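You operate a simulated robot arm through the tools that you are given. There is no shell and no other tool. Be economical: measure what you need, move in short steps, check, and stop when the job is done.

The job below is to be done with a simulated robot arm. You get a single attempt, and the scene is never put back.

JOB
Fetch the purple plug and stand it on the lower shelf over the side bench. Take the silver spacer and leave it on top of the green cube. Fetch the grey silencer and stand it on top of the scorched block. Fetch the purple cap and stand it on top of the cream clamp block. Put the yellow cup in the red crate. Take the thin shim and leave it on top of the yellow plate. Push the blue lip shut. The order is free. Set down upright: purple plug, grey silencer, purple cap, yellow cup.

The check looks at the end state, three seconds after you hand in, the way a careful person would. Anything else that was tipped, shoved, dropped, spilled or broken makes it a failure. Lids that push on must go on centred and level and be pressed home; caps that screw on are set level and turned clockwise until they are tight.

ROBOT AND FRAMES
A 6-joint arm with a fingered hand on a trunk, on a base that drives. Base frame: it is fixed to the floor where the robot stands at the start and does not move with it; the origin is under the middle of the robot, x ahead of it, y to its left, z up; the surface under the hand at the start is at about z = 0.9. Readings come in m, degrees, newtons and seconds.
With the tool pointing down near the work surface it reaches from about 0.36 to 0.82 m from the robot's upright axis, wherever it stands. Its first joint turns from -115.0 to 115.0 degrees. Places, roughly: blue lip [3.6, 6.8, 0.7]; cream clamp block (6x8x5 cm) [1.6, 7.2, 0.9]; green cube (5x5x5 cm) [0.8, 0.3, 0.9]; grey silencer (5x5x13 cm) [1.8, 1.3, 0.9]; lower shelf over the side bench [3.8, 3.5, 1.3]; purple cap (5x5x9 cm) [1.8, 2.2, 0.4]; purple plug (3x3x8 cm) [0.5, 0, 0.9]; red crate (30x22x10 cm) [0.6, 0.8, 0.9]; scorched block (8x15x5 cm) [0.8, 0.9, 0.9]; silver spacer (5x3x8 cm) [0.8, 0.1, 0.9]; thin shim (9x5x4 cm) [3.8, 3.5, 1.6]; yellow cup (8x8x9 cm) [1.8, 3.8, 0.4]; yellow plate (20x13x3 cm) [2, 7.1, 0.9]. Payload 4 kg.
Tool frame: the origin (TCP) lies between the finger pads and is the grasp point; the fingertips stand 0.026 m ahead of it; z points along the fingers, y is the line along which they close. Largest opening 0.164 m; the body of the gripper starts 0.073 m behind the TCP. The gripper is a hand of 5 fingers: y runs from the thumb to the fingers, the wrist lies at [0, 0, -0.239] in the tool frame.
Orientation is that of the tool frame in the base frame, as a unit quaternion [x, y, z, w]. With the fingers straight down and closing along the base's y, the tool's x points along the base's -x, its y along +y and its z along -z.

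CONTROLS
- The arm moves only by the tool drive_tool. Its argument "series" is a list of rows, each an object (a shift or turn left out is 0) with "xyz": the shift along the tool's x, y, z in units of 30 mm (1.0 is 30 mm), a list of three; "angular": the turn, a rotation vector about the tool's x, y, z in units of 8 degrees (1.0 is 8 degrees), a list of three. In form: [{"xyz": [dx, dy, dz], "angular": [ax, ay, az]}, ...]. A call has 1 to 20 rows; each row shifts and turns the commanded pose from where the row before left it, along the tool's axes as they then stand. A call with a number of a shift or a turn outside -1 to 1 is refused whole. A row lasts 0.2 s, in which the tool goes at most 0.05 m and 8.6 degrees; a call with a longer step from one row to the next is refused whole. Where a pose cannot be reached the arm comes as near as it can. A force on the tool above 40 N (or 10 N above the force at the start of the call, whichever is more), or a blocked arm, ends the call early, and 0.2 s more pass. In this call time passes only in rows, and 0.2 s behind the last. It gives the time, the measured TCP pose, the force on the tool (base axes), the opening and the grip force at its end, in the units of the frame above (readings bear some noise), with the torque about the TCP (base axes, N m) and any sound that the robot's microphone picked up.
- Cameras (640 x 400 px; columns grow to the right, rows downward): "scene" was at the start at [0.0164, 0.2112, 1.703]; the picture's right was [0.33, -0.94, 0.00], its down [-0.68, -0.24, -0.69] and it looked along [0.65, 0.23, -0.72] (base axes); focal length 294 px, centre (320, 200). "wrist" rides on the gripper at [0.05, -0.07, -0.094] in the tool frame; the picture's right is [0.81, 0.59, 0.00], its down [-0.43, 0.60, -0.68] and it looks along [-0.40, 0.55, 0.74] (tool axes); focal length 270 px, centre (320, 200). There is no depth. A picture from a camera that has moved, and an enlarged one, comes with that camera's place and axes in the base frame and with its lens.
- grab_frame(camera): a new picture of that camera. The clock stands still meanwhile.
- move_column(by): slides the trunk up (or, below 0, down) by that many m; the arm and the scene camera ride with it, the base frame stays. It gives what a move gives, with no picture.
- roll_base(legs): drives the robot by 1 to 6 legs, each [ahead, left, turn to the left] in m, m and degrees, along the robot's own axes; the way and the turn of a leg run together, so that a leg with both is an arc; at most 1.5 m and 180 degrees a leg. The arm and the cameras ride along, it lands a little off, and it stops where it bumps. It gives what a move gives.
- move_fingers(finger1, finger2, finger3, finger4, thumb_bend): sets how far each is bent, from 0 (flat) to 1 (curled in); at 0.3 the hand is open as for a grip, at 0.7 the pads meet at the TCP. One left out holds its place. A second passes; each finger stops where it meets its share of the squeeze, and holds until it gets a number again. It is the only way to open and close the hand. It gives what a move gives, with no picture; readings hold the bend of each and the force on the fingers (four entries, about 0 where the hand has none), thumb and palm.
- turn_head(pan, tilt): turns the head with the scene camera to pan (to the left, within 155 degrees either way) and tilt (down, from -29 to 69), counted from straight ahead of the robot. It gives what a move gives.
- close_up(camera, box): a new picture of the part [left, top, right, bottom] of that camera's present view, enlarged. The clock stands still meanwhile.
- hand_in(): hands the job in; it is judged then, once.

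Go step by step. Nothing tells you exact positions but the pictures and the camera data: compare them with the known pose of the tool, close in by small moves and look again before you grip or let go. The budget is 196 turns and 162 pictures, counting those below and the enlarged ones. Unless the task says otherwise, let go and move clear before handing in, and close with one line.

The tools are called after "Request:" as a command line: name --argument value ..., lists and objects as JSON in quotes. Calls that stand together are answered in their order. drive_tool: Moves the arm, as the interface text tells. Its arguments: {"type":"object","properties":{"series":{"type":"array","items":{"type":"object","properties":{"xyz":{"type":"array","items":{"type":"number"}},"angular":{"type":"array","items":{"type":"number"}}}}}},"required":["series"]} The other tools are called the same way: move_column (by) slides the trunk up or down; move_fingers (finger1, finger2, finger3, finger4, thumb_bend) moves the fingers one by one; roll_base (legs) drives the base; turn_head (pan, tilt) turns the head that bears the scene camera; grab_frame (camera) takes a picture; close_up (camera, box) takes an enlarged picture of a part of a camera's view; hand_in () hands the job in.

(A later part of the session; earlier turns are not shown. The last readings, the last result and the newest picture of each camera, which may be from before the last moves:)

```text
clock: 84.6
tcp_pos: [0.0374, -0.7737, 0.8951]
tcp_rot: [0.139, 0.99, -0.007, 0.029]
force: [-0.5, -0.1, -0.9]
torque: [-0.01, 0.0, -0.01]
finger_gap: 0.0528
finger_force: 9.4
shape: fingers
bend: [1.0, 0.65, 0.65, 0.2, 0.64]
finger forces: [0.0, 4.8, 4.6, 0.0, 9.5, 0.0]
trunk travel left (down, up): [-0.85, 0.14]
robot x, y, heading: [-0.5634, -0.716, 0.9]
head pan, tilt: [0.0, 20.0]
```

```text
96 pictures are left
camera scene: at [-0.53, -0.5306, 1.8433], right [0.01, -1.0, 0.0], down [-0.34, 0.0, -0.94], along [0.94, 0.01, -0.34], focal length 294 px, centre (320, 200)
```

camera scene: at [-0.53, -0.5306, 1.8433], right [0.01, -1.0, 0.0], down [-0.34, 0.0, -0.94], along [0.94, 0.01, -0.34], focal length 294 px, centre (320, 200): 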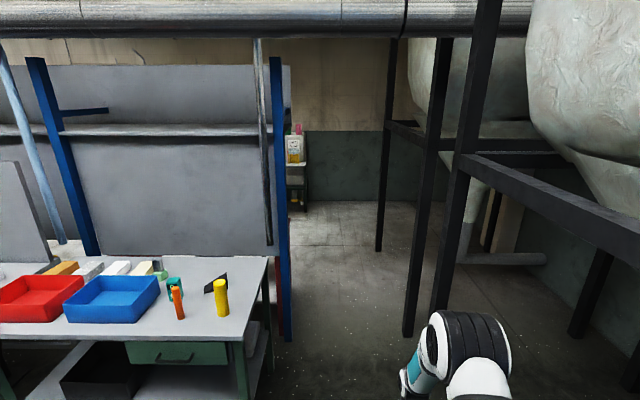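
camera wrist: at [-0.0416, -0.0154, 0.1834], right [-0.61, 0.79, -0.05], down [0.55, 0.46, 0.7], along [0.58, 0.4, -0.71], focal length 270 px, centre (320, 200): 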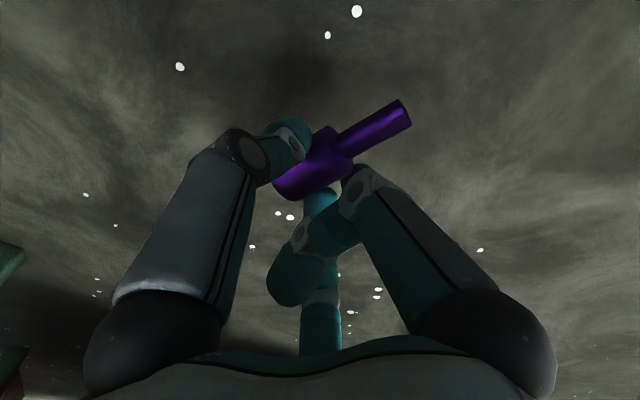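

The passage between the blue post (y≈−0.25) and the hopper legs (y≈−1.22) is wide enough. I drive through and look left.

Request:
roll_base --legs '[[1.5, -0.03, -1], [1.2, 0, 0]]'

Request:
turn_head --pan 75 --tilt 20

Request:
grab_frame --camera "scene"

Request:
turn_head --pan 20 --tilt 20

Request:
grab_frame --camera "scene"

```text
refused: leg 1 is longer than a leg can be; nothing moved
```

```text
clock: 86.0
tcp_pos: [0.0381, -0.7739, 0.8942]
tcp_rot: [0.14, 0.99, -0.007, 0.029]
force: [-0.2, 1.1, -0.2]
torque: [0.03, 0.01, -0.02]
finger_gap: 0.0523
finger_force: 9.2
shape: fingers
bend: [1.0, 0.65, 0.65, 0.2, 0.64]
finger forces: [0.1, 4.9, 4.7, 0.0, 9.5, 0.1]
trunk travel left (down, up): [-0.85, 0.14]
robot x, y, heading: [-0.5597, -0.7154, 0.5]
head pan, tilt: [75.0, 20.0]
```

```text
95 pictures are left
camera scene: at [-0.5999, -0.4414, 1.8434], right [0.97, -0.25, 0.0], down [-0.09, -0.33, -0.94], along [0.23, 0.91, -0.34], focal length 294 px, centre (320, 200)
```

scene: 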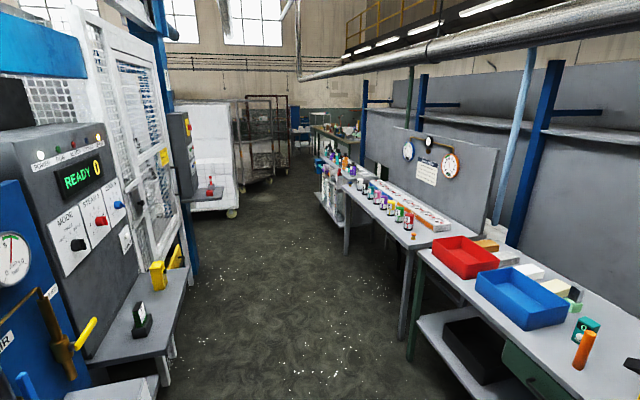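

```text
clock: 87.3
tcp_pos: [0.0383, -0.774, 0.8937]
tcp_rot: [0.139, 0.99, -0.007, 0.029]
force: [-0.2, 0.4, -0.3]
torque: [0.0, -0.01, -0.02]
finger_gap: 0.0526
finger_force: 9.9
shape: fingers
bend: [1.0, 0.65, 0.65, 0.2, 0.64]
finger forces: [0.0, 4.8, 4.6, 0.1, 9.6, 0.1]
trunk travel left (down, up): [-0.85, 0.14]
robot x, y, heading: [-0.5597, -0.7164, 0.8]
head pan, tilt: [20.0, 20.0]
```

```text
94 pictures are left
camera scene: at [-0.536, -0.4987, 1.8434], right [0.35, -0.94, 0.0], down [-0.32, -0.12, -0.94], along [0.88, 0.33, -0.34], focal length 294 px, centre (320, 200)
```

scene: 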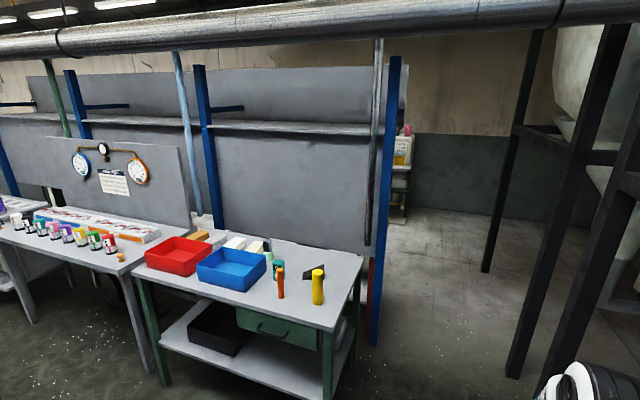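

Request:
roll_base --legs '[[0.2, -0.02, -0.8], [1.4, 0, 0], [1.1, 0, 0]]'

Request:
turn_head --pan 80 --tilt 20

Request:
grab_frame --camera "scene"

```text
clock: 100.7
tcp_pos: [2.7347, -0.8478, 0.894]
tcp_rot: [0.159, 0.987, -0.007, 0.029]
force: [1.3, 0.5, -0.3]
torque: [0.03, 0.0, -0.01]
finger_gap: 0.0525
finger_force: 9.8
shape: fingers
bend: [1.0, 0.65, 0.65, 0.2, 0.64]
finger forces: [0.1, 4.8, 4.5, 0.0, 9.7, 0.0]
trunk travel left (down, up): [-0.85, 0.14]
robot x, y, heading: [2.1384, -0.7659, -1.7]
head pan, tilt: [20.0, 20.0]
```

```text
clock: 102.0
tcp_pos: [2.7345, -0.8472, 0.8935]
tcp_rot: [0.159, 0.987, -0.006, 0.03]
force: [0.6, 0.3, -1.0]
torque: [-0.01, -0.01, -0.02]
finger_gap: 0.0526
finger_force: 9.3
shape: fingers
bend: [1.0, 0.65, 0.65, 0.2, 0.64]
finger forces: [0.1, 4.8, 4.5, 0.0, 9.6, 0.0]
trunk travel left (down, up): [-0.85, 0.14]
robot x, y, heading: [2.1362, -0.7616, -1.8]
head pan, tilt: [80.0, 20.0]
```

```text
93 pictures are left
camera scene: at [2.1022, -0.4874, 1.8434], right [0.98, -0.2, 0.0], down [-0.07, -0.34, -0.94], along [0.19, 0.92, -0.34], focal length 294 px, centre (320, 200)
```

scene: 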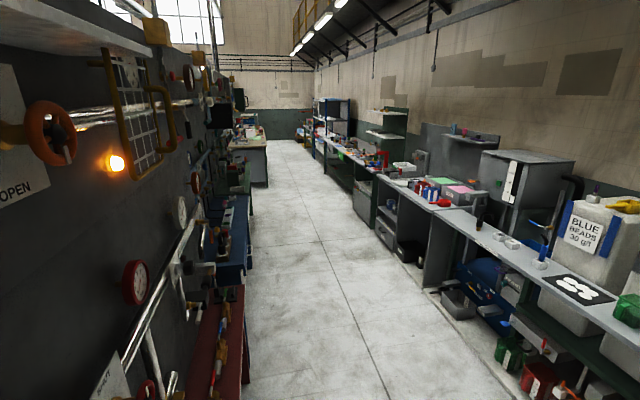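

I see the rear aisle: benches on the left at x≈1.8–2.1, the side bench on the right with its edge near x≈3.45. I tuck the arm slightly and drive sideways up the aisle facing the side bench.

Request:
drive_tool --series '[{"xyz": [0.95, 0, 0]}, {"xyz": [0.95, 0, 0]}, {"xyz": [0.95, 0, 0]}, {"xyz": [0.95, 0, 0]}]'

Request:
roll_base --legs '[[0.5, 0, 1.8], [0, 1.4, 0], [0, 1.4, 0], [0, 1.3, 0]]'

Request:
turn_head --pan 0 --tilt 15

Request:
grab_frame --camera "scene"

```text
clock: 103.0
tcp_pos: [2.626, -0.8115, 0.886]
tcp_rot: [0.159, 0.987, -0.008, 0.028]
force: [-0.2, -0.2, -0.4]
torque: [0.03, -0.01, -0.02]
finger_gap: 0.0525
finger_force: 9.6
shape: fingers
bend: [1.0, 0.65, 0.65, 0.2, 0.64]
finger forces: [0.0, 4.8, 4.5, 0.1, 9.4, 0.0]
trunk travel left (down, up): [-0.85, 0.14]
robot x, y, heading: [2.138, -0.7622, -1.6]
head pan, tilt: [80.0, 20.0]
```

```text
clock: 125.5
tcp_pos: [3.1635, 3.3428, 0.886]
tcp_rot: [0.152, 0.988, -0.007, 0.029]
force: [-0.1, 0.6, -0.8]
torque: [0.01, -0.01, -0.03]
finger_gap: 0.0526
finger_force: 9.4
shape: fingers
bend: [1.0, 0.65, 0.65, 0.2, 0.64]
finger forces: [0.1, 4.8, 4.4, 0.0, 9.5, 0.0]
trunk travel left (down, up): [-0.85, 0.14]
robot x, y, heading: [2.6727, 3.3838, -0.7]
head pan, tilt: [80.0, 20.0]
```

```text
clock: 127.0
tcp_pos: [3.1617, 3.3433, 0.8863]
tcp_rot: [0.151, 0.988, -0.007, 0.03]
force: [1.1, -0.2, -1.1]
torque: [0.0, 0.01, -0.01]
finger_gap: 0.0529
finger_force: 9.3
shape: fingers
bend: [1.0, 0.65, 0.65, 0.2, 0.64]
finger forces: [0.0, 4.8, 4.4, 0.0, 9.5, 0.0]
trunk travel left (down, up): [-0.85, 0.14]
robot x, y, heading: [2.6705, 3.3842, -0.8]
head pan, tilt: [0.0, 15.0]
```

```text
92 pictures are left
camera scene: at [2.7096, 3.5668, 1.8515], right [-0.01, -1.0, 0.0], down [-0.26, 0.0, -0.97], along [0.97, -0.01, -0.26], focal length 294 px, centre (320, 200)
```

scene: 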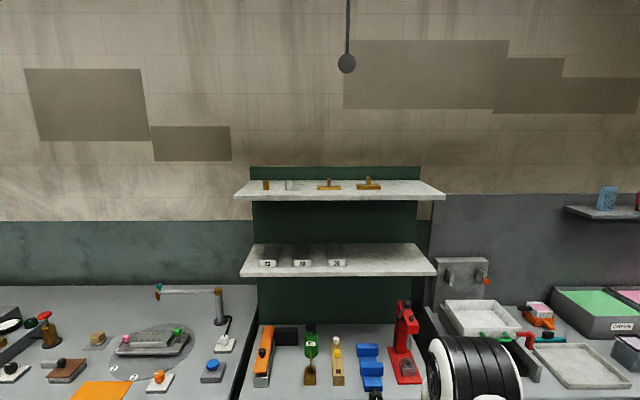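

I see both shelves straight ahead. Zooming in.

Request:
close_up --camera "scene" --box '[230, 160, 450, 290]'

Request:
close_up --camera "scene" --box '[250, 165, 400, 205]'

```text
2.91 times, centred on (340, 225) of scene
camera zoom: at [2.7096, 3.5668, 1.8515], right [-0.01, -1.0, 0.0], down [-0.26, 0.0, -0.97], along [0.97, -0.01, -0.26], focal length 854 px, centre (262, 127)
```

zoom: 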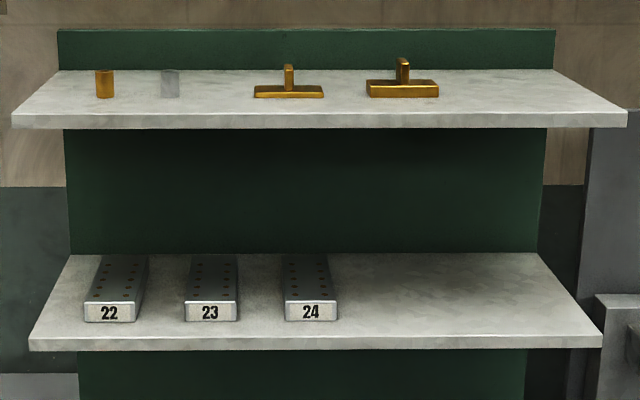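

```text
4.27 times, centred on (325, 185) of scene
camera zoom: at [2.7096, 3.5668, 1.8515], right [-0.01, -1.0, 0.0], down [-0.26, 0.0, -0.97], along [0.97, -0.01, -0.26], focal length 1252 px, centre (299, 264)
```

zoom: 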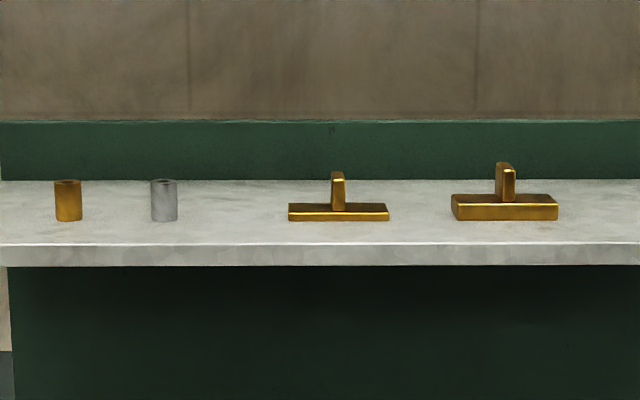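

The thin shim is the thinner brass plate on the upper shelf at (≈3.81, 3.52, 1.6); the lower shelf's right part (y 3.15–3.44) is free, front edge x≈3.71. I raise the trunk and hand, then level the tool so the plug becomes upright.

Request:
move_column --by 0.14

Request:
drive_tool --series '[{"xyz": [-0.2, 0, -1]}, {"xyz": [-0.2, 0, -1]}, {"xyz": [-0.2, 0, -1]}, {"xyz": [-0.2, 0, -1]}, {"xyz": [-0.4, 0, -1]}, {"xyz": [-0.4, 0, -1]}, {"xyz": [-0.4, 0, -1]}, {"xyz": [-0.4, 0, -1]}, {"xyz": [-0.4, 0, -1]}, {"xyz": [-0.4, 0, -1]}, {"xyz": [-0.4, 0, -1]}, {"xyz": [-0.4, 0, -1]}]'

Request:
drive_tool --series '[{"angular": [0, -0.9375, 0]}, {"angular": [0, -0.9375, 0]}, {"angular": [0, -0.9375, 0]}, {"angular": [0, -0.9375, 0]}, {"angular": [0, -0.9375, 0]}, {"angular": [0, -0.9375, 0]}, {"angular": [0, -0.9375, 0]}, {"angular": [0, -0.9375, 0]}, {"angular": [0, -0.9375, 0]}, {"angular": [0, -0.9375, 0]}, {"angular": [0, -0.9375, 0]}, {"angular": [0, -0.9375, 0]}]'

Request:
grab_frame --camera "scene"

```text
clock: 128.7
tcp_pos: [3.1618, 3.3436, 1.0269]
tcp_rot: [0.15, 0.988, -0.007, 0.03]
force: [0.6, -0.1, -1.0]
torque: [0.02, 0.0, -0.01]
finger_gap: 0.0529
finger_force: 9.6
shape: fingers
bend: [1.0, 0.65, 0.65, 0.2, 0.64]
finger forces: [0.0, 4.9, 4.4, 0.0, 9.5, 0.1]
trunk travel left (down, up): [-0.99, 0.0]
robot x, y, heading: [2.672, 3.3833, -0.8]
head pan, tilt: [0.0, 15.0]
```

```text
clock: 131.2
tcp_pos: [3.259, 3.3154, 1.3937]
tcp_rot: [0.152, 0.988, -0.007, 0.029]
force: [-0.7, 0.4, -0.3]
torque: [-0.05, 0.01, -0.01]
finger_gap: 0.0524
finger_force: 9.5
shape: fingers
bend: [1.0, 0.65, 0.65, 0.2, 0.64]
finger forces: [0.1, 4.9, 4.2, 0.1, 9.5, 0.1]
trunk travel left (down, up): [-0.99, 0.0]
robot x, y, heading: [2.6713, 3.3839, -0.7]
head pan, tilt: [0.0, 15.0]
```

```text
clock: 133.8
tcp_pos: [3.2575, 3.3084, 1.3915]
tcp_rot: [0.109, 0.719, -0.121, 0.676]
force: [-0.2, 0.3, -2.1]
torque: [0.01, -0.01, 0.02]
finger_gap: 0.0522
finger_force: 9.1
shape: fingers
bend: [1.0, 0.65, 0.65, 0.2, 0.65]
finger forces: [0.0, 4.7, 3.9, 0.0, 8.9, 0.0]
out of reach, approached as far as the arm can: row 6, 7
trunk travel left (down, up): [-0.99, 0.0]
robot x, y, heading: [2.671, 3.3809, -0.5]
head pan, tilt: [0.0, 15.0]
```

```text
89 pictures are left
camera scene: at [2.7114, 3.5667, 1.9915], right [-0.01, -1.0, 0.0], down [-0.26, 0.0, -0.97], along [0.97, -0.01, -0.26], focal length 294 px, centre (320, 200)
```

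scene: 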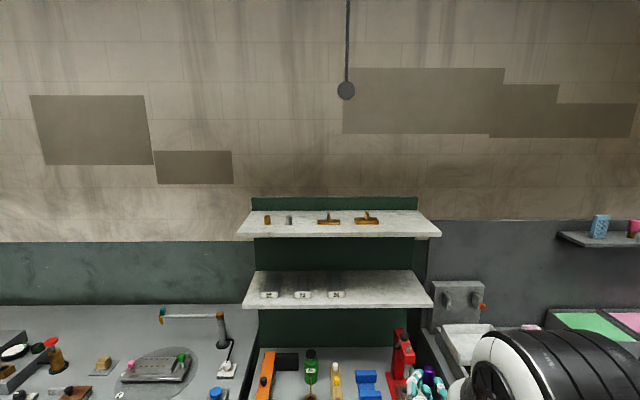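

Request:
turn_head --pan -15 --tilt 40

Request:
grab_frame --camera "scene"

Request:
grab_frame --camera "wrist"

```text
clock: 134.7
tcp_pos: [3.2573, 3.3078, 1.3923]
tcp_rot: [0.109, 0.72, -0.121, 0.675]
force: [0.9, -0.3, -0.9]
torque: [0.03, -0.01, 0.02]
finger_gap: 0.0525
finger_force: 8.8
shape: fingers
bend: [1.0, 0.65, 0.65, 0.2, 0.65]
finger forces: [0.0, 4.8, 4.0, 0.0, 8.9, 0.0]
trunk travel left (down, up): [-0.99, 0.0]
robot x, y, heading: [2.6707, 3.3837, -0.4]
head pan, tilt: [-15.0, 40.0]
```

```text
88 pictures are left
camera scene: at [2.6984, 3.5449, 1.952], right [-0.27, -0.96, 0.0], down [-0.62, 0.17, -0.77], along [0.74, -0.21, -0.64], focal length 294 px, centre (320, 200)
```

scene: 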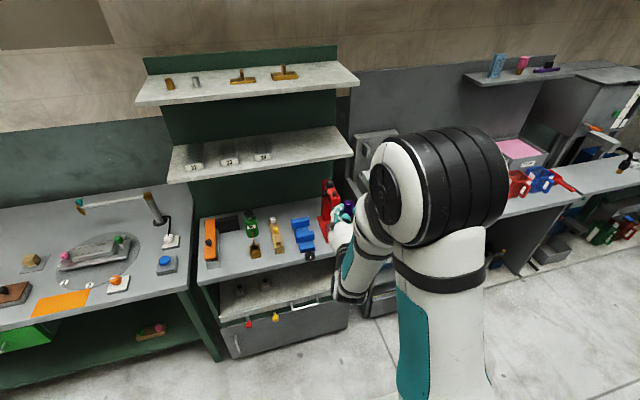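

```text
87 pictures are left
camera wrist: at [3.1419, 3.2732, 1.347], right [0.14, 0.55, -0.82], down [-0.42, 0.78, 0.46], along [0.9, 0.28, 0.34], focal length 270 px, centre (320, 200)
```

wrist: 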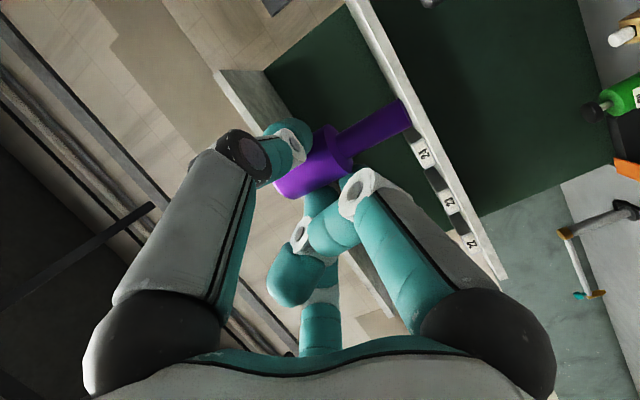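

The plug still sits unchanged in the fingers and is nearly vertical. I correct the pitch by ~6° and yaw the hand to face the shelf squarely.

Request:
drive_tool --series '[{"angular": [0, -0.82, 0]}, {"angular": [-0.78, 0, 0.045]}, {"angular": [-0.78, 0, 0.045]}, {"angular": [-0.78, 0, 0.045]}]'

Request:
turn_head --pan -10 --tilt 40

Request:
grab_frame --camera "scene"

```text
clock: 135.7
tcp_pos: [3.2599, 3.3148, 1.3997]
tcp_rot: [0.087, 0.683, -0.11, 0.717]
force: [0.4, -0.4, -1.1]
torque: [-0.02, -0.01, 0.0]
finger_gap: 0.0525
finger_force: 8.5
shape: fingers
bend: [1.0, 0.65, 0.65, 0.2, 0.65]
finger forces: [0.0, 4.7, 4.0, 0.0, 8.8, 0.0]
out of reach, approached as far as the arm can: row 1, 2, 3, 4
trunk travel left (down, up): [-0.99, 0.0]
robot x, y, heading: [2.6737, 3.383, -0.9]
head pan, tilt: [-15.0, 40.0]
```

```text
clock: 136.4
tcp_pos: [3.2604, 3.3169, 1.3996]
tcp_rot: [0.088, 0.683, -0.112, 0.717]
force: [-0.3, 0.2, -0.7]
torque: [0.04, -0.01, -0.02]
finger_gap: 0.0521
finger_force: 8.9
shape: fingers
bend: [1.0, 0.65, 0.65, 0.2, 0.65]
finger forces: [0.1, 4.6, 4.0, 0.0, 8.9, 0.0]
trunk travel left (down, up): [-0.99, 0.0]
robot x, y, heading: [2.6734, 3.3842, -0.6]
head pan, tilt: [-10.0, 40.0]
```

```text
86 pictures are left
camera scene: at [2.6998, 3.552, 1.952], right [-0.19, -0.98, 0.0], down [-0.63, 0.12, -0.77], along [0.75, -0.14, -0.64], focal length 294 px, centre (320, 200)
```

scene: 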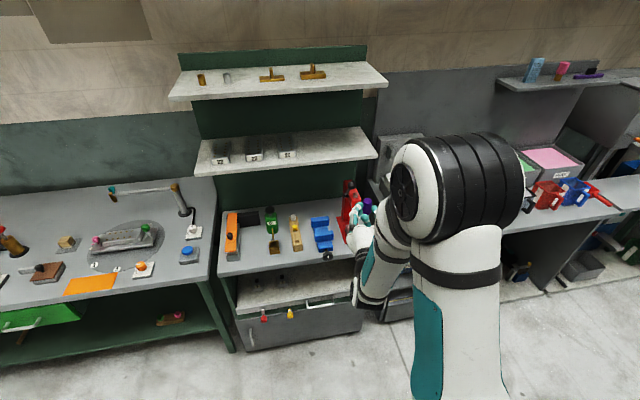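

The wrist was too near the trunk; I move the hand forward first, then yaw.

Request:
drive_tool --series '[{"xyz": [0.03, 0.4, 0.85]}, {"xyz": [0.03, 0.4, 0.85]}, {"xyz": [0.03, 0.4, 0.85]}, {"xyz": [0.03, 0.4, 0.85]}, {"xyz": [0.03, 0.4, 0.85]}, {"xyz": [0.03, 0.4, 0.85]}, {"xyz": [0.03, 0.4, 0.85]}, {"angular": [-0.7, 0, 0.04]}, {"angular": [-0.7, 0, 0.04]}, {"angular": [-0.63, 0, 0.04]}]'

Request:
grab_frame --camera "scene"

Request:
grab_frame --camera "wrist"

```text
clock: 138.6
tcp_pos: [3.4564, 3.3608, 1.4013]
tcp_rot: [0.059, 0.687, -0.08, 0.72]
force: [1.1, 0.4, -1.4]
torque: [0.03, 0.0, 0.0]
finger_gap: 0.0524
finger_force: 8.1
shape: fingers
bend: [1.0, 0.65, 0.65, 0.2, 0.65]
finger forces: [0.0, 4.7, 3.9, 0.1, 8.6, 0.0]
out of reach, approached as far as the arm can: row 8, 9, 10
trunk travel left (down, up): [-0.99, 0.0]
robot x, y, heading: [2.6743, 3.3827, -1.0]
head pan, tilt: [-10.0, 40.0]
```

```text
85 pictures are left
camera scene: at [2.6994, 3.5518, 1.952], right [-0.19, -0.98, 0.0], down [-0.63, 0.12, -0.77], along [0.75, -0.14, -0.64], focal length 294 px, centre (320, 200)
```

scene: 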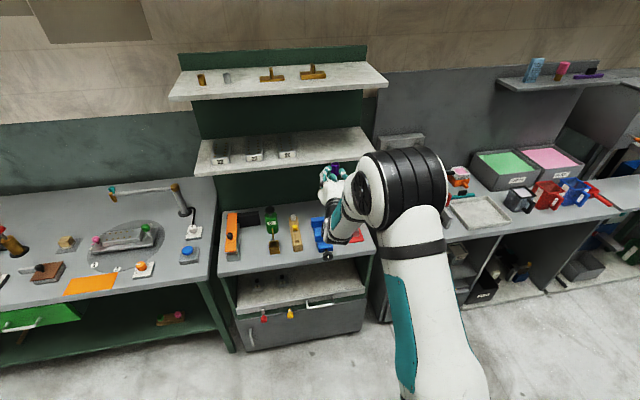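

```text
84 pictures are left
camera wrist: at [3.3533, 3.3103, 1.3464], right [0.15, 0.55, -0.82], down [-0.56, 0.73, 0.38], along [0.81, 0.41, 0.42], focal length 270 px, centre (320, 200)
```

wrist: 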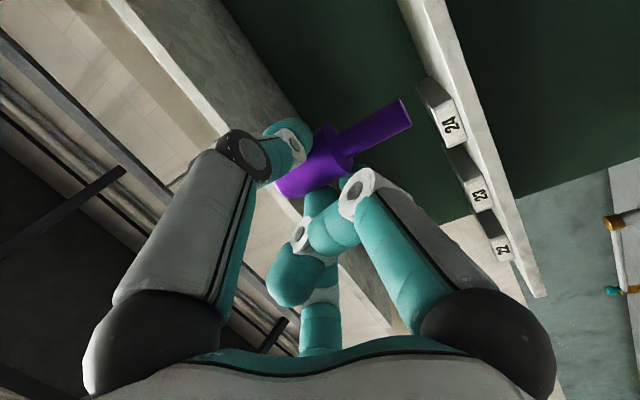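

The hand points at the shelf (yaw −11°) and the plug is upright. I roll the base forward and slightly right.

Request:
roll_base --legs '[[0.2, -0.06, 0]]'

Request:
grab_frame --camera "scene"

Request:
grab_frame --camera "wrist"

```text
clock: 140.2
tcp_pos: [3.6602, 3.2986, 1.3995]
tcp_rot: [0.059, 0.688, -0.08, 0.719]
force: [0.9, -0.2, -1.4]
torque: [0.07, -0.04, -0.01]
finger_gap: 0.0523
finger_force: 8.2
shape: fingers
bend: [1.0, 0.65, 0.65, 0.2, 0.65]
finger forces: [0.0, 4.7, 3.8, 0.0, 8.6, 0.0]
trunk travel left (down, up): [-0.99, 0.0]
robot x, y, heading: [2.8766, 3.3165, -1.2]
head pan, tilt: [-10.0, 40.0]
```

```text
83 pictures are left
camera scene: at [2.9032, 3.4898, 1.952], right [-0.19, -0.98, 0.0], down [-0.63, 0.12, -0.77], along [0.75, -0.14, -0.64], focal length 294 px, centre (320, 200)
```

scene: 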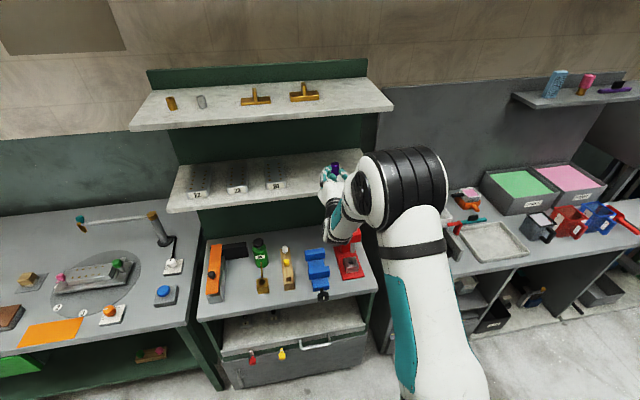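

```text
82 pictures are left
camera wrist: at [3.5565, 3.2481, 1.3459], right [0.15, 0.55, -0.82], down [-0.56, 0.73, 0.38], along [0.81, 0.41, 0.42], focal length 270 px, centre (320, 200)
```

wrist: 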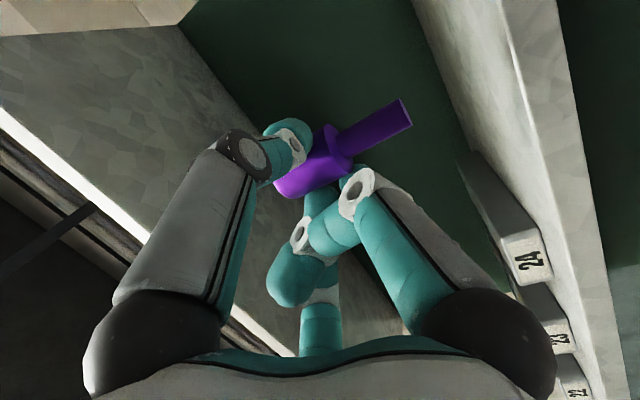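

Request:
close_up --camera "scene" --box '[250, 70, 410, 220]'

```text
2.67 times, centred on (330, 145) of scene
camera zoom: at [2.9032, 3.4898, 1.952], right [-0.19, -0.98, 0.0], down [-0.63, 0.12, -0.77], along [0.75, -0.14, -0.64], focal length 783 px, centre (293, 347)
```

zoom: 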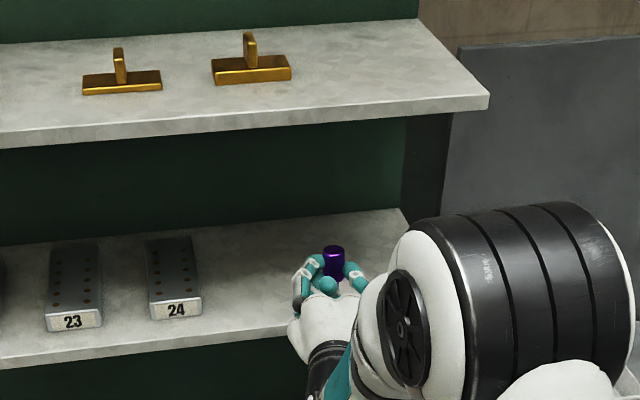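

Stereo gives shelf top z≈1.297, edge x≈3.714. I advance 7.5 cm and lower 3 cm.

Request:
drive_tool --series '[{"xyz": [0.035, 0.163, 0.82]}, {"xyz": [0.035, 0.163, 0.82]}, {"xyz": [0.035, 0.163, 0.82]}, {"xyz": [0.4, 0, -0.02]}, {"xyz": [0.4, 0, -0.02]}]'

Request:
grab_frame --camera "wrist"

Request:
close_up --camera "scene" --box '[270, 120, 400, 220]'

```text
clock: 141.4
tcp_pos: [3.7356, 3.2976, 1.3769]
tcp_rot: [0.059, 0.687, -0.08, 0.719]
force: [0.0, 0.1, -0.7]
torque: [0.03, 0.02, 0.01]
finger_gap: 0.0522
finger_force: 8.8
shape: fingers
bend: [1.0, 0.65, 0.65, 0.2, 0.65]
finger forces: [0.0, 4.7, 3.9, 0.0, 8.5, 0.0]
trunk travel left (down, up): [-0.99, 0.0]
robot x, y, heading: [2.8785, 3.3195, -0.9]
head pan, tilt: [-10.0, 40.0]
```

```text
80 pictures are left
camera wrist: at [3.6318, 3.2477, 1.3225], right [0.15, 0.55, -0.82], down [-0.56, 0.73, 0.38], along [0.81, 0.41, 0.42], focal length 270 px, centre (320, 200)
```

wrist: 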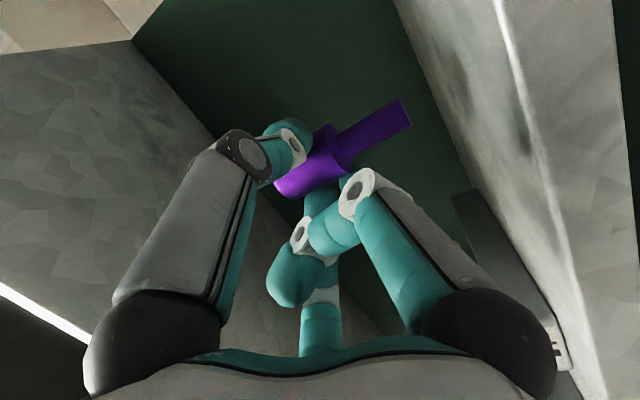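

```text
4.00 times, centred on (335, 170) of scene
camera zoom: at [2.9029, 3.4901, 1.952], right [-0.19, -0.98, 0.0], down [-0.63, 0.12, -0.77], along [0.75, -0.14, -0.64], focal length 1174 px, centre (260, 320)
```

zoom: 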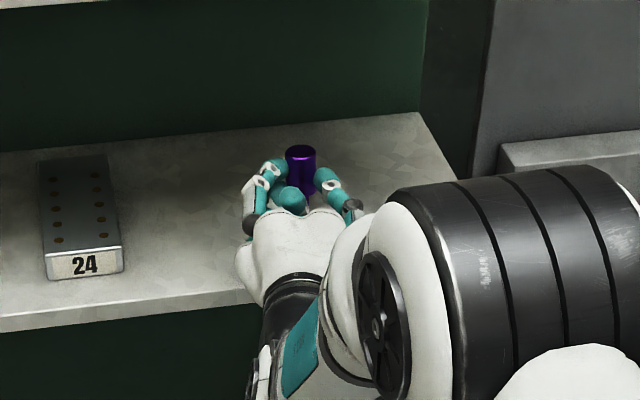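

Request:
drive_tool --series '[{"xyz": [0.2, 0, -0.01]}, {"xyz": [0.2, 0, -0.01]}, {"xyz": [0.2, 0, -0.01]}]'

Request:
drive_tool --series '[{"xyz": [0.1, 0, -0.005]}, {"xyz": [0.1, 0, -0.005]}]'

Request:
close_up --camera "wrist" --box '[240, 60, 480, 210]'

```text
clock: 142.2
tcp_pos: [3.7349, 3.2973, 1.3589]
tcp_rot: [0.059, 0.687, -0.08, 0.72]
force: [0.2, 0.0, -0.6]
torque: [0.03, -0.01, 0.02]
finger_gap: 0.052
finger_force: 8.5
shape: fingers
bend: [1.0, 0.65, 0.65, 0.2, 0.65]
finger forces: [0.1, 4.7, 3.9, 0.0, 8.5, 0.0]
trunk travel left (down, up): [-0.99, 0.0]
robot x, y, heading: [2.877, 3.32, -0.6]
head pan, tilt: [-10.0, 40.0]
```

```text
clock: 142.8
tcp_pos: [3.7351, 3.2972, 1.3532]
tcp_rot: [0.059, 0.688, -0.08, 0.719]
force: [0.5, -0.3, -1.1]
torque: [0.02, 0.02, 0.02]
finger_gap: 0.0522
finger_force: 8.8
shape: fingers
bend: [1.0, 0.65, 0.65, 0.2, 0.65]
finger forces: [0.0, 4.8, 4.0, 0.0, 8.5, 0.1]
trunk travel left (down, up): [-0.99, 0.0]
robot x, y, heading: [2.8727, 3.3203, -0.9]
head pan, tilt: [-10.0, 40.0]
```

```text
2.67 times, centred on (360, 135) of wrist
camera zoom: at [3.631, 3.2471, 1.2987], right [0.15, 0.55, -0.82], down [-0.56, 0.73, 0.38], along [0.81, 0.41, 0.42], focal length 721 px, centre (213, 373)
```

zoom: 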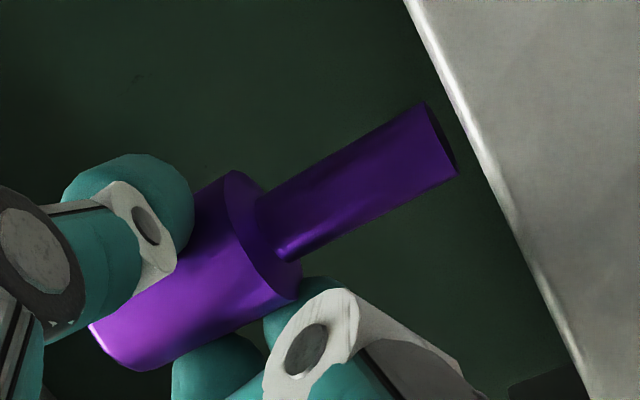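

About 6 mm left to the shelf by the picture. I continue in small steps.

Request:
drive_tool --series '[{"xyz": [0.08, 0, 0]}, {"xyz": [0.08, 0, 0]}]'

Request:
drive_tool --series '[{"xyz": [0.06, 0, 0]}]'

Request:
close_up --camera "wrist" --box '[240, 60, 480, 210]'

```text
clock: 143.4
tcp_pos: [3.735, 3.2978, 1.3486]
tcp_rot: [0.058, 0.687, -0.08, 0.72]
force: [0.1, 0.3, 1.6]
torque: [-0.07, -0.04, 0.0]
finger_gap: 0.0523
finger_force: 8.7
shape: fingers
bend: [1.0, 0.65, 0.65, 0.2, 0.65]
finger forces: [0.1, 4.6, 4.1, 0.0, 9.1, 0.1]
trunk travel left (down, up): [-0.99, 0.0]
robot x, y, heading: [2.8786, 3.3229, -1.1]
head pan, tilt: [-10.0, 40.0]
```

```text
clock: 143.8
tcp_pos: [3.7335, 3.2967, 1.3479]
tcp_rot: [0.06, 0.687, -0.081, 0.72]
force: [-2.0, -1.6, 5.3]
torque: [-0.04, -0.13, -0.04]
finger_gap: 0.0523
finger_force: 9.3
shape: fingers
bend: [1.0, 0.65, 0.65, 0.2, 0.65]
finger forces: [0.1, 4.3, 4.7, 0.1, 10.0, 0.1]
trunk travel left (down, up): [-0.99, 0.0]
robot x, y, heading: [2.8742, 3.3169, -0.7]
head pan, tilt: [-10.0, 40.0]
```

```text
2.67 times, centred on (360, 135) of wrist
camera zoom: at [3.6304, 3.2467, 1.2936], right [0.15, 0.55, -0.82], down [-0.56, 0.73, 0.38], along [0.81, 0.41, 0.42], focal length 721 px, centre (213, 373)
```

zoom: 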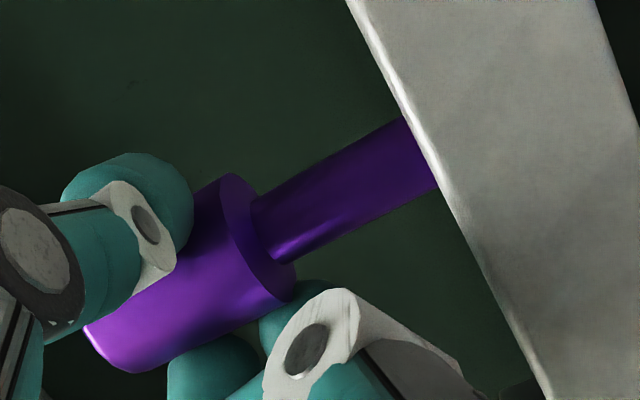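

Contact at about 5 N. I release gently in two stages.

Request:
move_fingers --finger2 0.6 --finger3 0.6 --thumb_bend 0.6

Request:
grab_frame --camera "wrist"

Request:
close_up --camera "scene" --box '[270, 120, 400, 220]'

```text
clock: 144.8
tcp_pos: [3.7355, 3.2975, 1.3481]
tcp_rot: [0.06, 0.687, -0.082, 0.719]
force: [0.2, 0.2, 0.4]
torque: [-0.02, 0.02, -0.03]
finger_gap: 0.0568
finger_force: 0.0
shape: fingers
bend: [1.0, 0.6, 0.6, 0.2, 0.6]
finger forces: [0.0, 0.1, 0.0, 0.1, 0.1, 0.0]
trunk travel left (down, up): [-0.99, 0.0]
robot x, y, heading: [2.8754, 3.3238, -0.9]
head pan, tilt: [-10.0, 40.0]
```

```text
76 pictures are left
camera wrist: at [3.6307, 3.2469, 1.2922], right [0.15, 0.55, -0.82], down [-0.56, 0.73, 0.38], along [0.81, 0.41, 0.42], focal length 270 px, centre (320, 200)
```

wrist: 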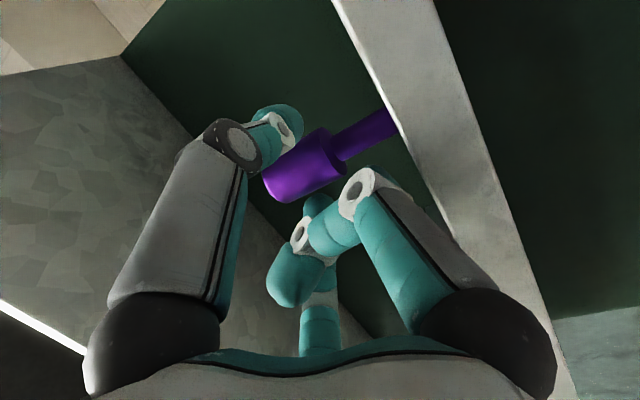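

```text
4.00 times, centred on (335, 170) of scene
camera zoom: at [2.902, 3.4901, 1.952], right [-0.19, -0.98, 0.0], down [-0.63, 0.12, -0.77], along [0.75, -0.14, -0.64], focal length 1174 px, centre (260, 320)
```

zoom: 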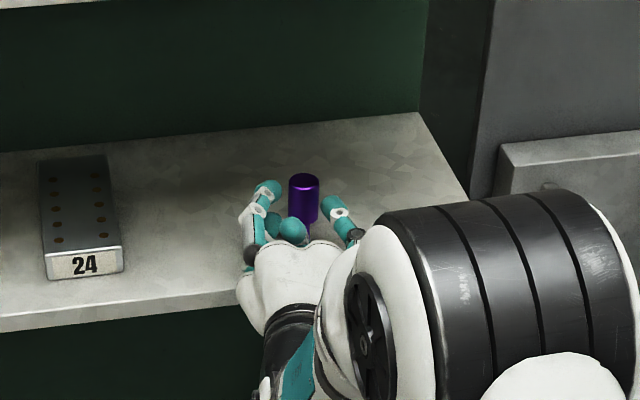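

The plug stands freely upright. I open a bit more and withdraw straight back.

Request:
move_fingers --finger2 0.5 --finger3 0.5 --thumb_bend 0.5

Request:
drive_tool --series '[{"xyz": [-0.02, 0, -0.5]}, {"xyz": [-0.02, 0, -0.7]}, {"xyz": [-0.04, 0, -0.9]}, {"xyz": [-0.04, 0, -0.9]}, {"xyz": [-0.04, 0, -0.9]}, {"xyz": [-0.04, 0, -0.9]}]'

Request:
grab_frame --camera "scene"

```text
clock: 145.8
tcp_pos: [3.7358, 3.2976, 1.3465]
tcp_rot: [0.059, 0.688, -0.08, 0.719]
force: [0.3, -0.2, -0.1]
torque: [0.01, 0.02, -0.04]
finger_gap: 0.07
finger_force: 0.4
shape: fingers
bend: [1.0, 0.5, 0.5, 0.2, 0.5]
finger forces: [0.0, 0.1, 0.0, 0.0, 0.0, 0.0]
trunk travel left (down, up): [-0.99, 0.0]
robot x, y, heading: [2.8776, 3.322, -0.7]
head pan, tilt: [-10.0, 40.0]
```

```text
clock: 147.2
tcp_pos: [3.5912, 3.3265, 1.3456]
tcp_rot: [0.059, 0.688, -0.079, 0.719]
force: [-0.1, 0.1, 1.1]
torque: [-0.03, -0.03, 0.0]
finger_gap: 0.0706
finger_force: 0.0
shape: fingers
bend: [1.0, 0.5, 0.5, 0.2, 0.5]
finger forces: [0.1, 0.0, 0.1, 0.0, 0.1, 0.0]
trunk travel left (down, up): [-0.99, 0.0]
robot x, y, heading: [2.8781, 3.3203, -0.9]
head pan, tilt: [-10.0, 40.0]
```

```text
74 pictures are left
camera scene: at [2.9009, 3.4904, 1.9519], right [-0.19, -0.98, 0.0], down [-0.63, 0.12, -0.77], along [0.75, -0.14, -0.64], focal length 294 px, centre (320, 200)
```

scene: 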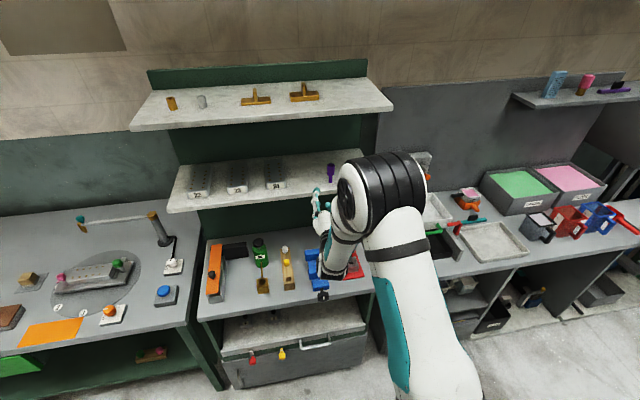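

The plug stands on the lower shelf. Next the shim above: I back off, square the hand and tilt it 60° down, then test the reach upward.

Request:
roll_base --legs '[[-0.12, 0.2, 0]]'

Request:
drive_tool --series '[{"angular": [-0.7, 0, 0.035]}, {"angular": [-0.7, 0, 0.035]}, {"angular": [0, 0.875, 0]}, {"angular": [0, 0.875, 0]}, {"angular": [0, 0.875, 0]}, {"angular": [0, 0.875, 0]}, {"angular": [0, 0.875, 0]}, {"angular": [0, 0.875, 0]}, {"angular": [0, 0.875, 0]}, {"angular": [0, 0.875, 0]}, {"angular": [0, 0.875, 0]}]'

Request:
drive_tool --series '[{"xyz": [-0.48, 0, -0.83]}, {"xyz": [-0.48, 0, -0.83]}, {"xyz": [-0.48, 0, -0.83]}, {"xyz": [-0.48, 0, -0.83]}, {"xyz": [-0.48, 0, -0.83]}, {"xyz": [-0.48, 0, -0.83]}, {"xyz": [-0.48, 0, -0.83]}, {"xyz": [-0.48, 0, -0.83]}, {"xyz": [-0.48, 0, -0.83]}, {"xyz": [-0.48, 0, -0.83]}, {"xyz": [-0.48, 0, -0.83]}]'

```text
clock: 149.0
tcp_pos: [3.4776, 3.5301, 1.3433]
tcp_rot: [0.057, 0.688, -0.078, 0.72]
force: [0.5, 0.1, 0.2]
torque: [-0.01, 0.02, -0.02]
finger_gap: 0.0705
finger_force: 0.1
shape: fingers
bend: [1.0, 0.5, 0.5, 0.2, 0.5]
finger forces: [0.0, 0.0, 0.0, 0.0, 0.1, 0.1]
trunk travel left (down, up): [-0.99, 0.0]
robot x, y, heading: [2.7599, 3.5229, -0.6]
head pan, tilt: [-10.0, 40.0]
```

```text
clock: 151.4
tcp_pos: [3.4791, 3.5243, 1.3455]
tcp_rot: [0.063, 0.953, -0.056, 0.292]
force: [-0.9, 1.1, -2.6]
torque: [-0.1, -0.14, -0.11]
finger_gap: 0.0707
finger_force: 0.1
shape: fingers
bend: [1.0, 0.5, 0.5, 0.2, 0.5]
finger forces: [0.0, 0.0, 0.0, 0.0, 0.1, 0.0]
out of reach, approached as far as the arm can: row 1, 2, 10
trunk travel left (down, up): [-0.99, 0.0]
robot x, y, heading: [2.7561, 3.5193, -0.6]
head pan, tilt: [-10.0, 40.0]
```

```text
clock: 153.8
tcp_pos: [3.4574, 3.545, 1.6611]
tcp_rot: [0.077, 0.952, -0.046, 0.291]
force: [0.4, -0.4, -0.8]
torque: [-0.01, -0.03, -0.04]
finger_gap: 0.0704
finger_force: 0.0
shape: fingers
bend: [1.0, 0.5, 0.5, 0.2, 0.5]
finger forces: [0.0, 0.1, 0.0, 0.0, 0.1, 0.1]
trunk travel left (down, up): [-0.99, 0.0]
robot x, y, heading: [2.7576, 3.5184, -0.4]
head pan, tilt: [-10.0, 40.0]
```

Reach is fine. I yaw square, steepen slightly, rise 3 cm, and look.

Request:
drive_tool --series '[{"xyz": [-0.25, 0, -0.4], "angular": [-0.45, -0.035, -0.66]}, {"xyz": [-0.25, 0, -0.4], "angular": [-0.45, -0.035, -0.66]}, {"angular": [0, 0.9, 0]}]'

Request:
move_fingers --finger2 0.52 --finger3 0.52 --thumb_bend 0.52

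Request:
turn_head --pan 0 --tilt 25

Request:
grab_frame --camera "scene"

Request:
grab_frame --camera "wrist"

```text
clock: 154.6
tcp_pos: [3.4588, 3.546, 1.6855]
tcp_rot: [-0.029, 0.972, -0.015, 0.232]
force: [-0.7, 0.4, -0.4]
torque: [0.03, 0.05, 0.03]
finger_gap: 0.0705
finger_force: 0.0
shape: fingers
bend: [1.0, 0.5, 0.5, 0.2, 0.5]
finger forces: [0.0, 0.0, 0.0, 0.0, 0.0, 0.0]
trunk travel left (down, up): [-0.99, 0.0]
robot x, y, heading: [2.755, 3.5198, -0.7]
head pan, tilt: [-10.0, 40.0]
```

```text
clock: 155.6
tcp_pos: [3.4556, 3.5453, 1.6888]
tcp_rot: [-0.029, 0.972, -0.015, 0.234]
force: [0.3, -0.2, -0.3]
torque: [-0.01, -0.01, 0.01]
finger_gap: 0.0678
finger_force: 0.0
shape: fingers
bend: [1.0, 0.52, 0.52, 0.2, 0.52]
finger forces: [0.0, 0.0, 0.1, 0.0, 0.0, 0.0]
trunk travel left (down, up): [-0.99, 0.0]
robot x, y, heading: [2.7605, 3.5219, -0.6]
head pan, tilt: [-10.0, 40.0]
```

```text
clock: 156.4
tcp_pos: [3.4554, 3.5461, 1.6878]
tcp_rot: [-0.029, 0.972, -0.015, 0.234]
force: [0.4, 0.2, 0.4]
torque: [0.01, 0.03, 0.0]
finger_gap: 0.0678
finger_force: 0.1
shape: fingers
bend: [1.0, 0.52, 0.52, 0.2, 0.52]
finger forces: [0.0, 0.1, 0.1, 0.0, 0.0, 0.0]
trunk travel left (down, up): [-0.99, 0.0]
robot x, y, heading: [2.7565, 3.5197, -0.7]
head pan, tilt: [0.0, 25.0]
```

```text
73 pictures are left
camera scene: at [2.7926, 3.7051, 1.9752], right [-0.01, -1.0, 0.0], down [-0.42, 0.0, -0.91], along [0.91, -0.01, -0.42], focal length 294 px, centre (320, 200)
```

scene: 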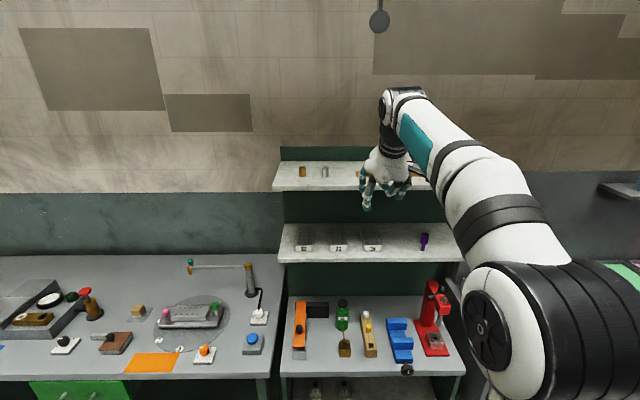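

```text
72 pictures are left
camera wrist: at [3.371, 3.4758, 1.7504], right [-0.75, 0.54, -0.39], down [0.05, 0.63, 0.77], along [0.66, 0.56, -0.5], focal length 270 px, centre (320, 200)
```

wrist: 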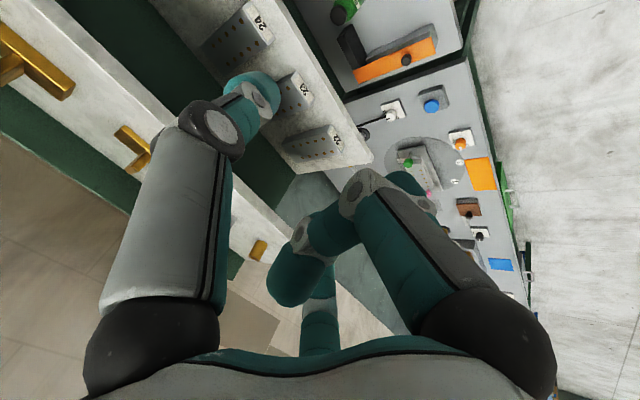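

The shim's fin should be near (3.815, 3.52). I rise 2 cm more and roll the base forward so the hand comes just before it.

Request:
drive_tool --series '[{"xyz": [-0.3, 0, -0.6]}]'

Request:
roll_base --legs '[[0.29, -0.02, 0.6]]'

Request:
grab_frame --camera "wrist"

Request:
grab_frame --camera "scene"

```text
clock: 156.8
tcp_pos: [3.4562, 3.5455, 1.7076]
tcp_rot: [-0.029, 0.972, -0.016, 0.234]
force: [-0.1, -0.7, 0.5]
torque: [-0.01, 0.0, -0.02]
finger_gap: 0.0679
finger_force: 0.0
shape: fingers
bend: [1.0, 0.52, 0.52, 0.2, 0.52]
finger forces: [0.0, 0.0, 0.1, 0.1, 0.0, 0.0]
trunk travel left (down, up): [-0.99, 0.0]
robot x, y, heading: [2.7556, 3.5209, -0.4]
head pan, tilt: [0.0, 25.0]
```

```text
clock: 158.7
tcp_pos: [3.7399, 3.5324, 1.7079]
tcp_rot: [-0.035, 0.971, -0.014, 0.235]
force: [0.7, -0.3, -0.8]
torque: [0.02, 0.01, 0.02]
finger_gap: 0.0678
finger_force: 0.0
shape: fingers
bend: [1.0, 0.52, 0.52, 0.2, 0.52]
finger forces: [0.0, 0.0, 0.0, 0.1, 0.0, 0.0]
trunk travel left (down, up): [-0.99, 0.0]
robot x, y, heading: [3.04, 3.4982, 0.1]
head pan, tilt: [0.0, 25.0]
```

```text
71 pictures are left
camera wrist: at [3.6561, 3.4622, 1.7701], right [-0.75, 0.53, -0.39], down [0.04, 0.63, 0.77], along [0.66, 0.57, -0.5], focal length 270 px, centre (320, 200)
```

wrist: 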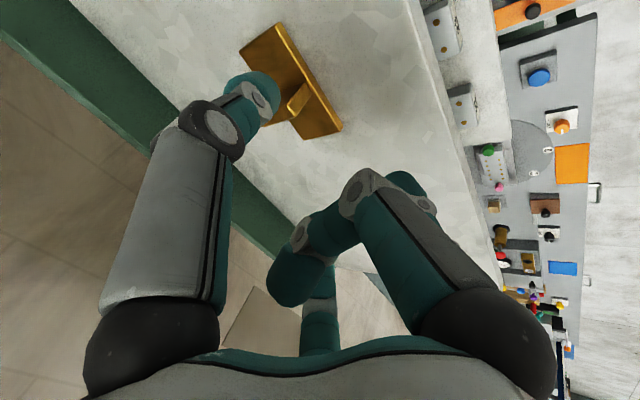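

```text
70 pictures are left
camera scene: at [3.0753, 3.6841, 1.9753], right [0.0, -1.0, 0.0], down [-0.42, 0.0, -0.91], along [0.91, 0.0, -0.42], focal length 294 px, centre (320, 200)
```

scene: 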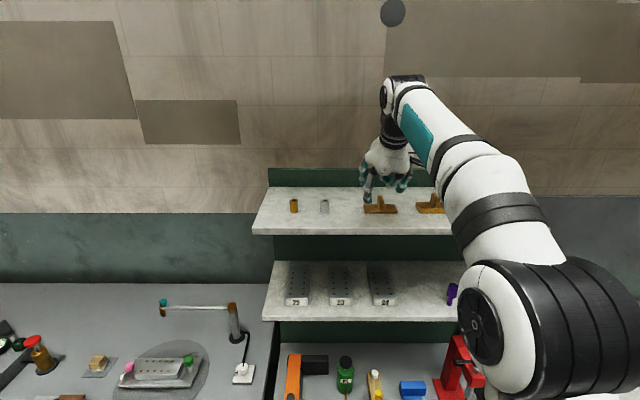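

Request:
close_up --camera "wrist" --box '[220, 10, 360, 150]'

```text
2.86 times, centred on (290, 80) of wrist
camera zoom: at [3.6561, 3.4622, 1.7701], right [-0.75, 0.53, -0.39], down [0.04, 0.63, 0.77], along [0.66, 0.57, -0.5], focal length 772 px, centre (406, 543)
```

zoom: 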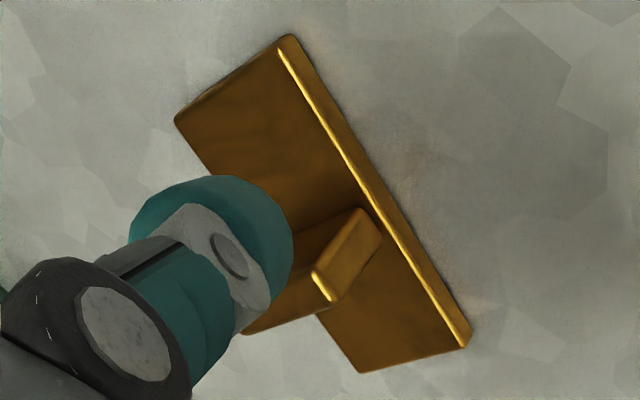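

Fin runs front-to-back, plate centre (3.804, 3.518). I narrow the fingers and move above the fin.

Request:
move_fingers --finger2 0.56 --finger3 0.56 --thumb_bend 0.56

Request:
drive_tool --series '[{"xyz": [-0.655, -0.285, 0.69]}, {"xyz": [-0.655, -0.285, 0.69]}]'

Request:
grab_frame --camera "wrist"

```text
clock: 159.7
tcp_pos: [3.7391, 3.5342, 1.7088]
tcp_rot: [-0.035, 0.971, -0.015, 0.234]
force: [-0.7, -0.1, -0.7]
torque: [0.04, 0.01, 0.0]
finger_gap: 0.0624
finger_force: 0.0
shape: fingers
bend: [1.0, 0.56, 0.56, 0.2, 0.56]
finger forces: [0.0, 0.0, 0.1, 0.1, 0.1, 0.0]
trunk travel left (down, up): [-0.99, 0.0]
robot x, y, heading: [3.0401, 3.4991, 0.3]
head pan, tilt: [0.0, 25.0]
```

```text
clock: 160.3
tcp_pos: [3.7952, 3.5192, 1.6886]
tcp_rot: [-0.034, 0.972, -0.014, 0.234]
force: [-0.6, -1.1, -0.8]
torque: [-0.02, -0.01, 0.02]
finger_gap: 0.0625
finger_force: 0.1
shape: fingers
bend: [1.0, 0.56, 0.56, 0.2, 0.56]
finger forces: [0.0, 0.1, 0.1, 0.0, 0.0, 0.0]
trunk travel left (down, up): [-0.99, 0.0]
robot x, y, heading: [3.0449, 3.5039, 0.2]
head pan, tilt: [0.0, 25.0]
```

```text
68 pictures are left
camera wrist: at [3.7115, 3.4482, 1.7508], right [-0.76, 0.53, -0.39], down [0.04, 0.63, 0.77], along [0.65, 0.57, -0.5], focal length 270 px, centre (320, 200)
```

wrist: 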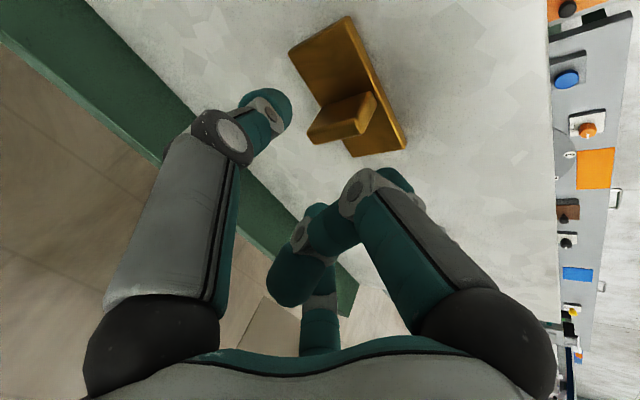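

Request:
close_up --camera "wrist" --box '[270, 10, 430, 170]'

```text
2.50 times, centred on (350, 90) of wrist
camera zoom: at [3.7115, 3.4482, 1.7508], right [-0.76, 0.53, -0.39], down [0.04, 0.63, 0.77], along [0.65, 0.57, -0.5], focal length 676 px, centre (245, 475)
```

zoom: 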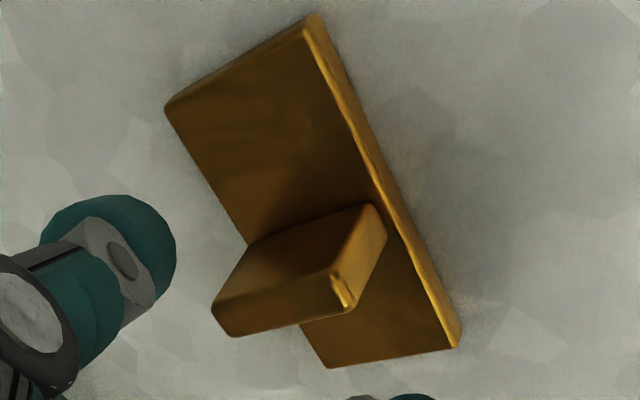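

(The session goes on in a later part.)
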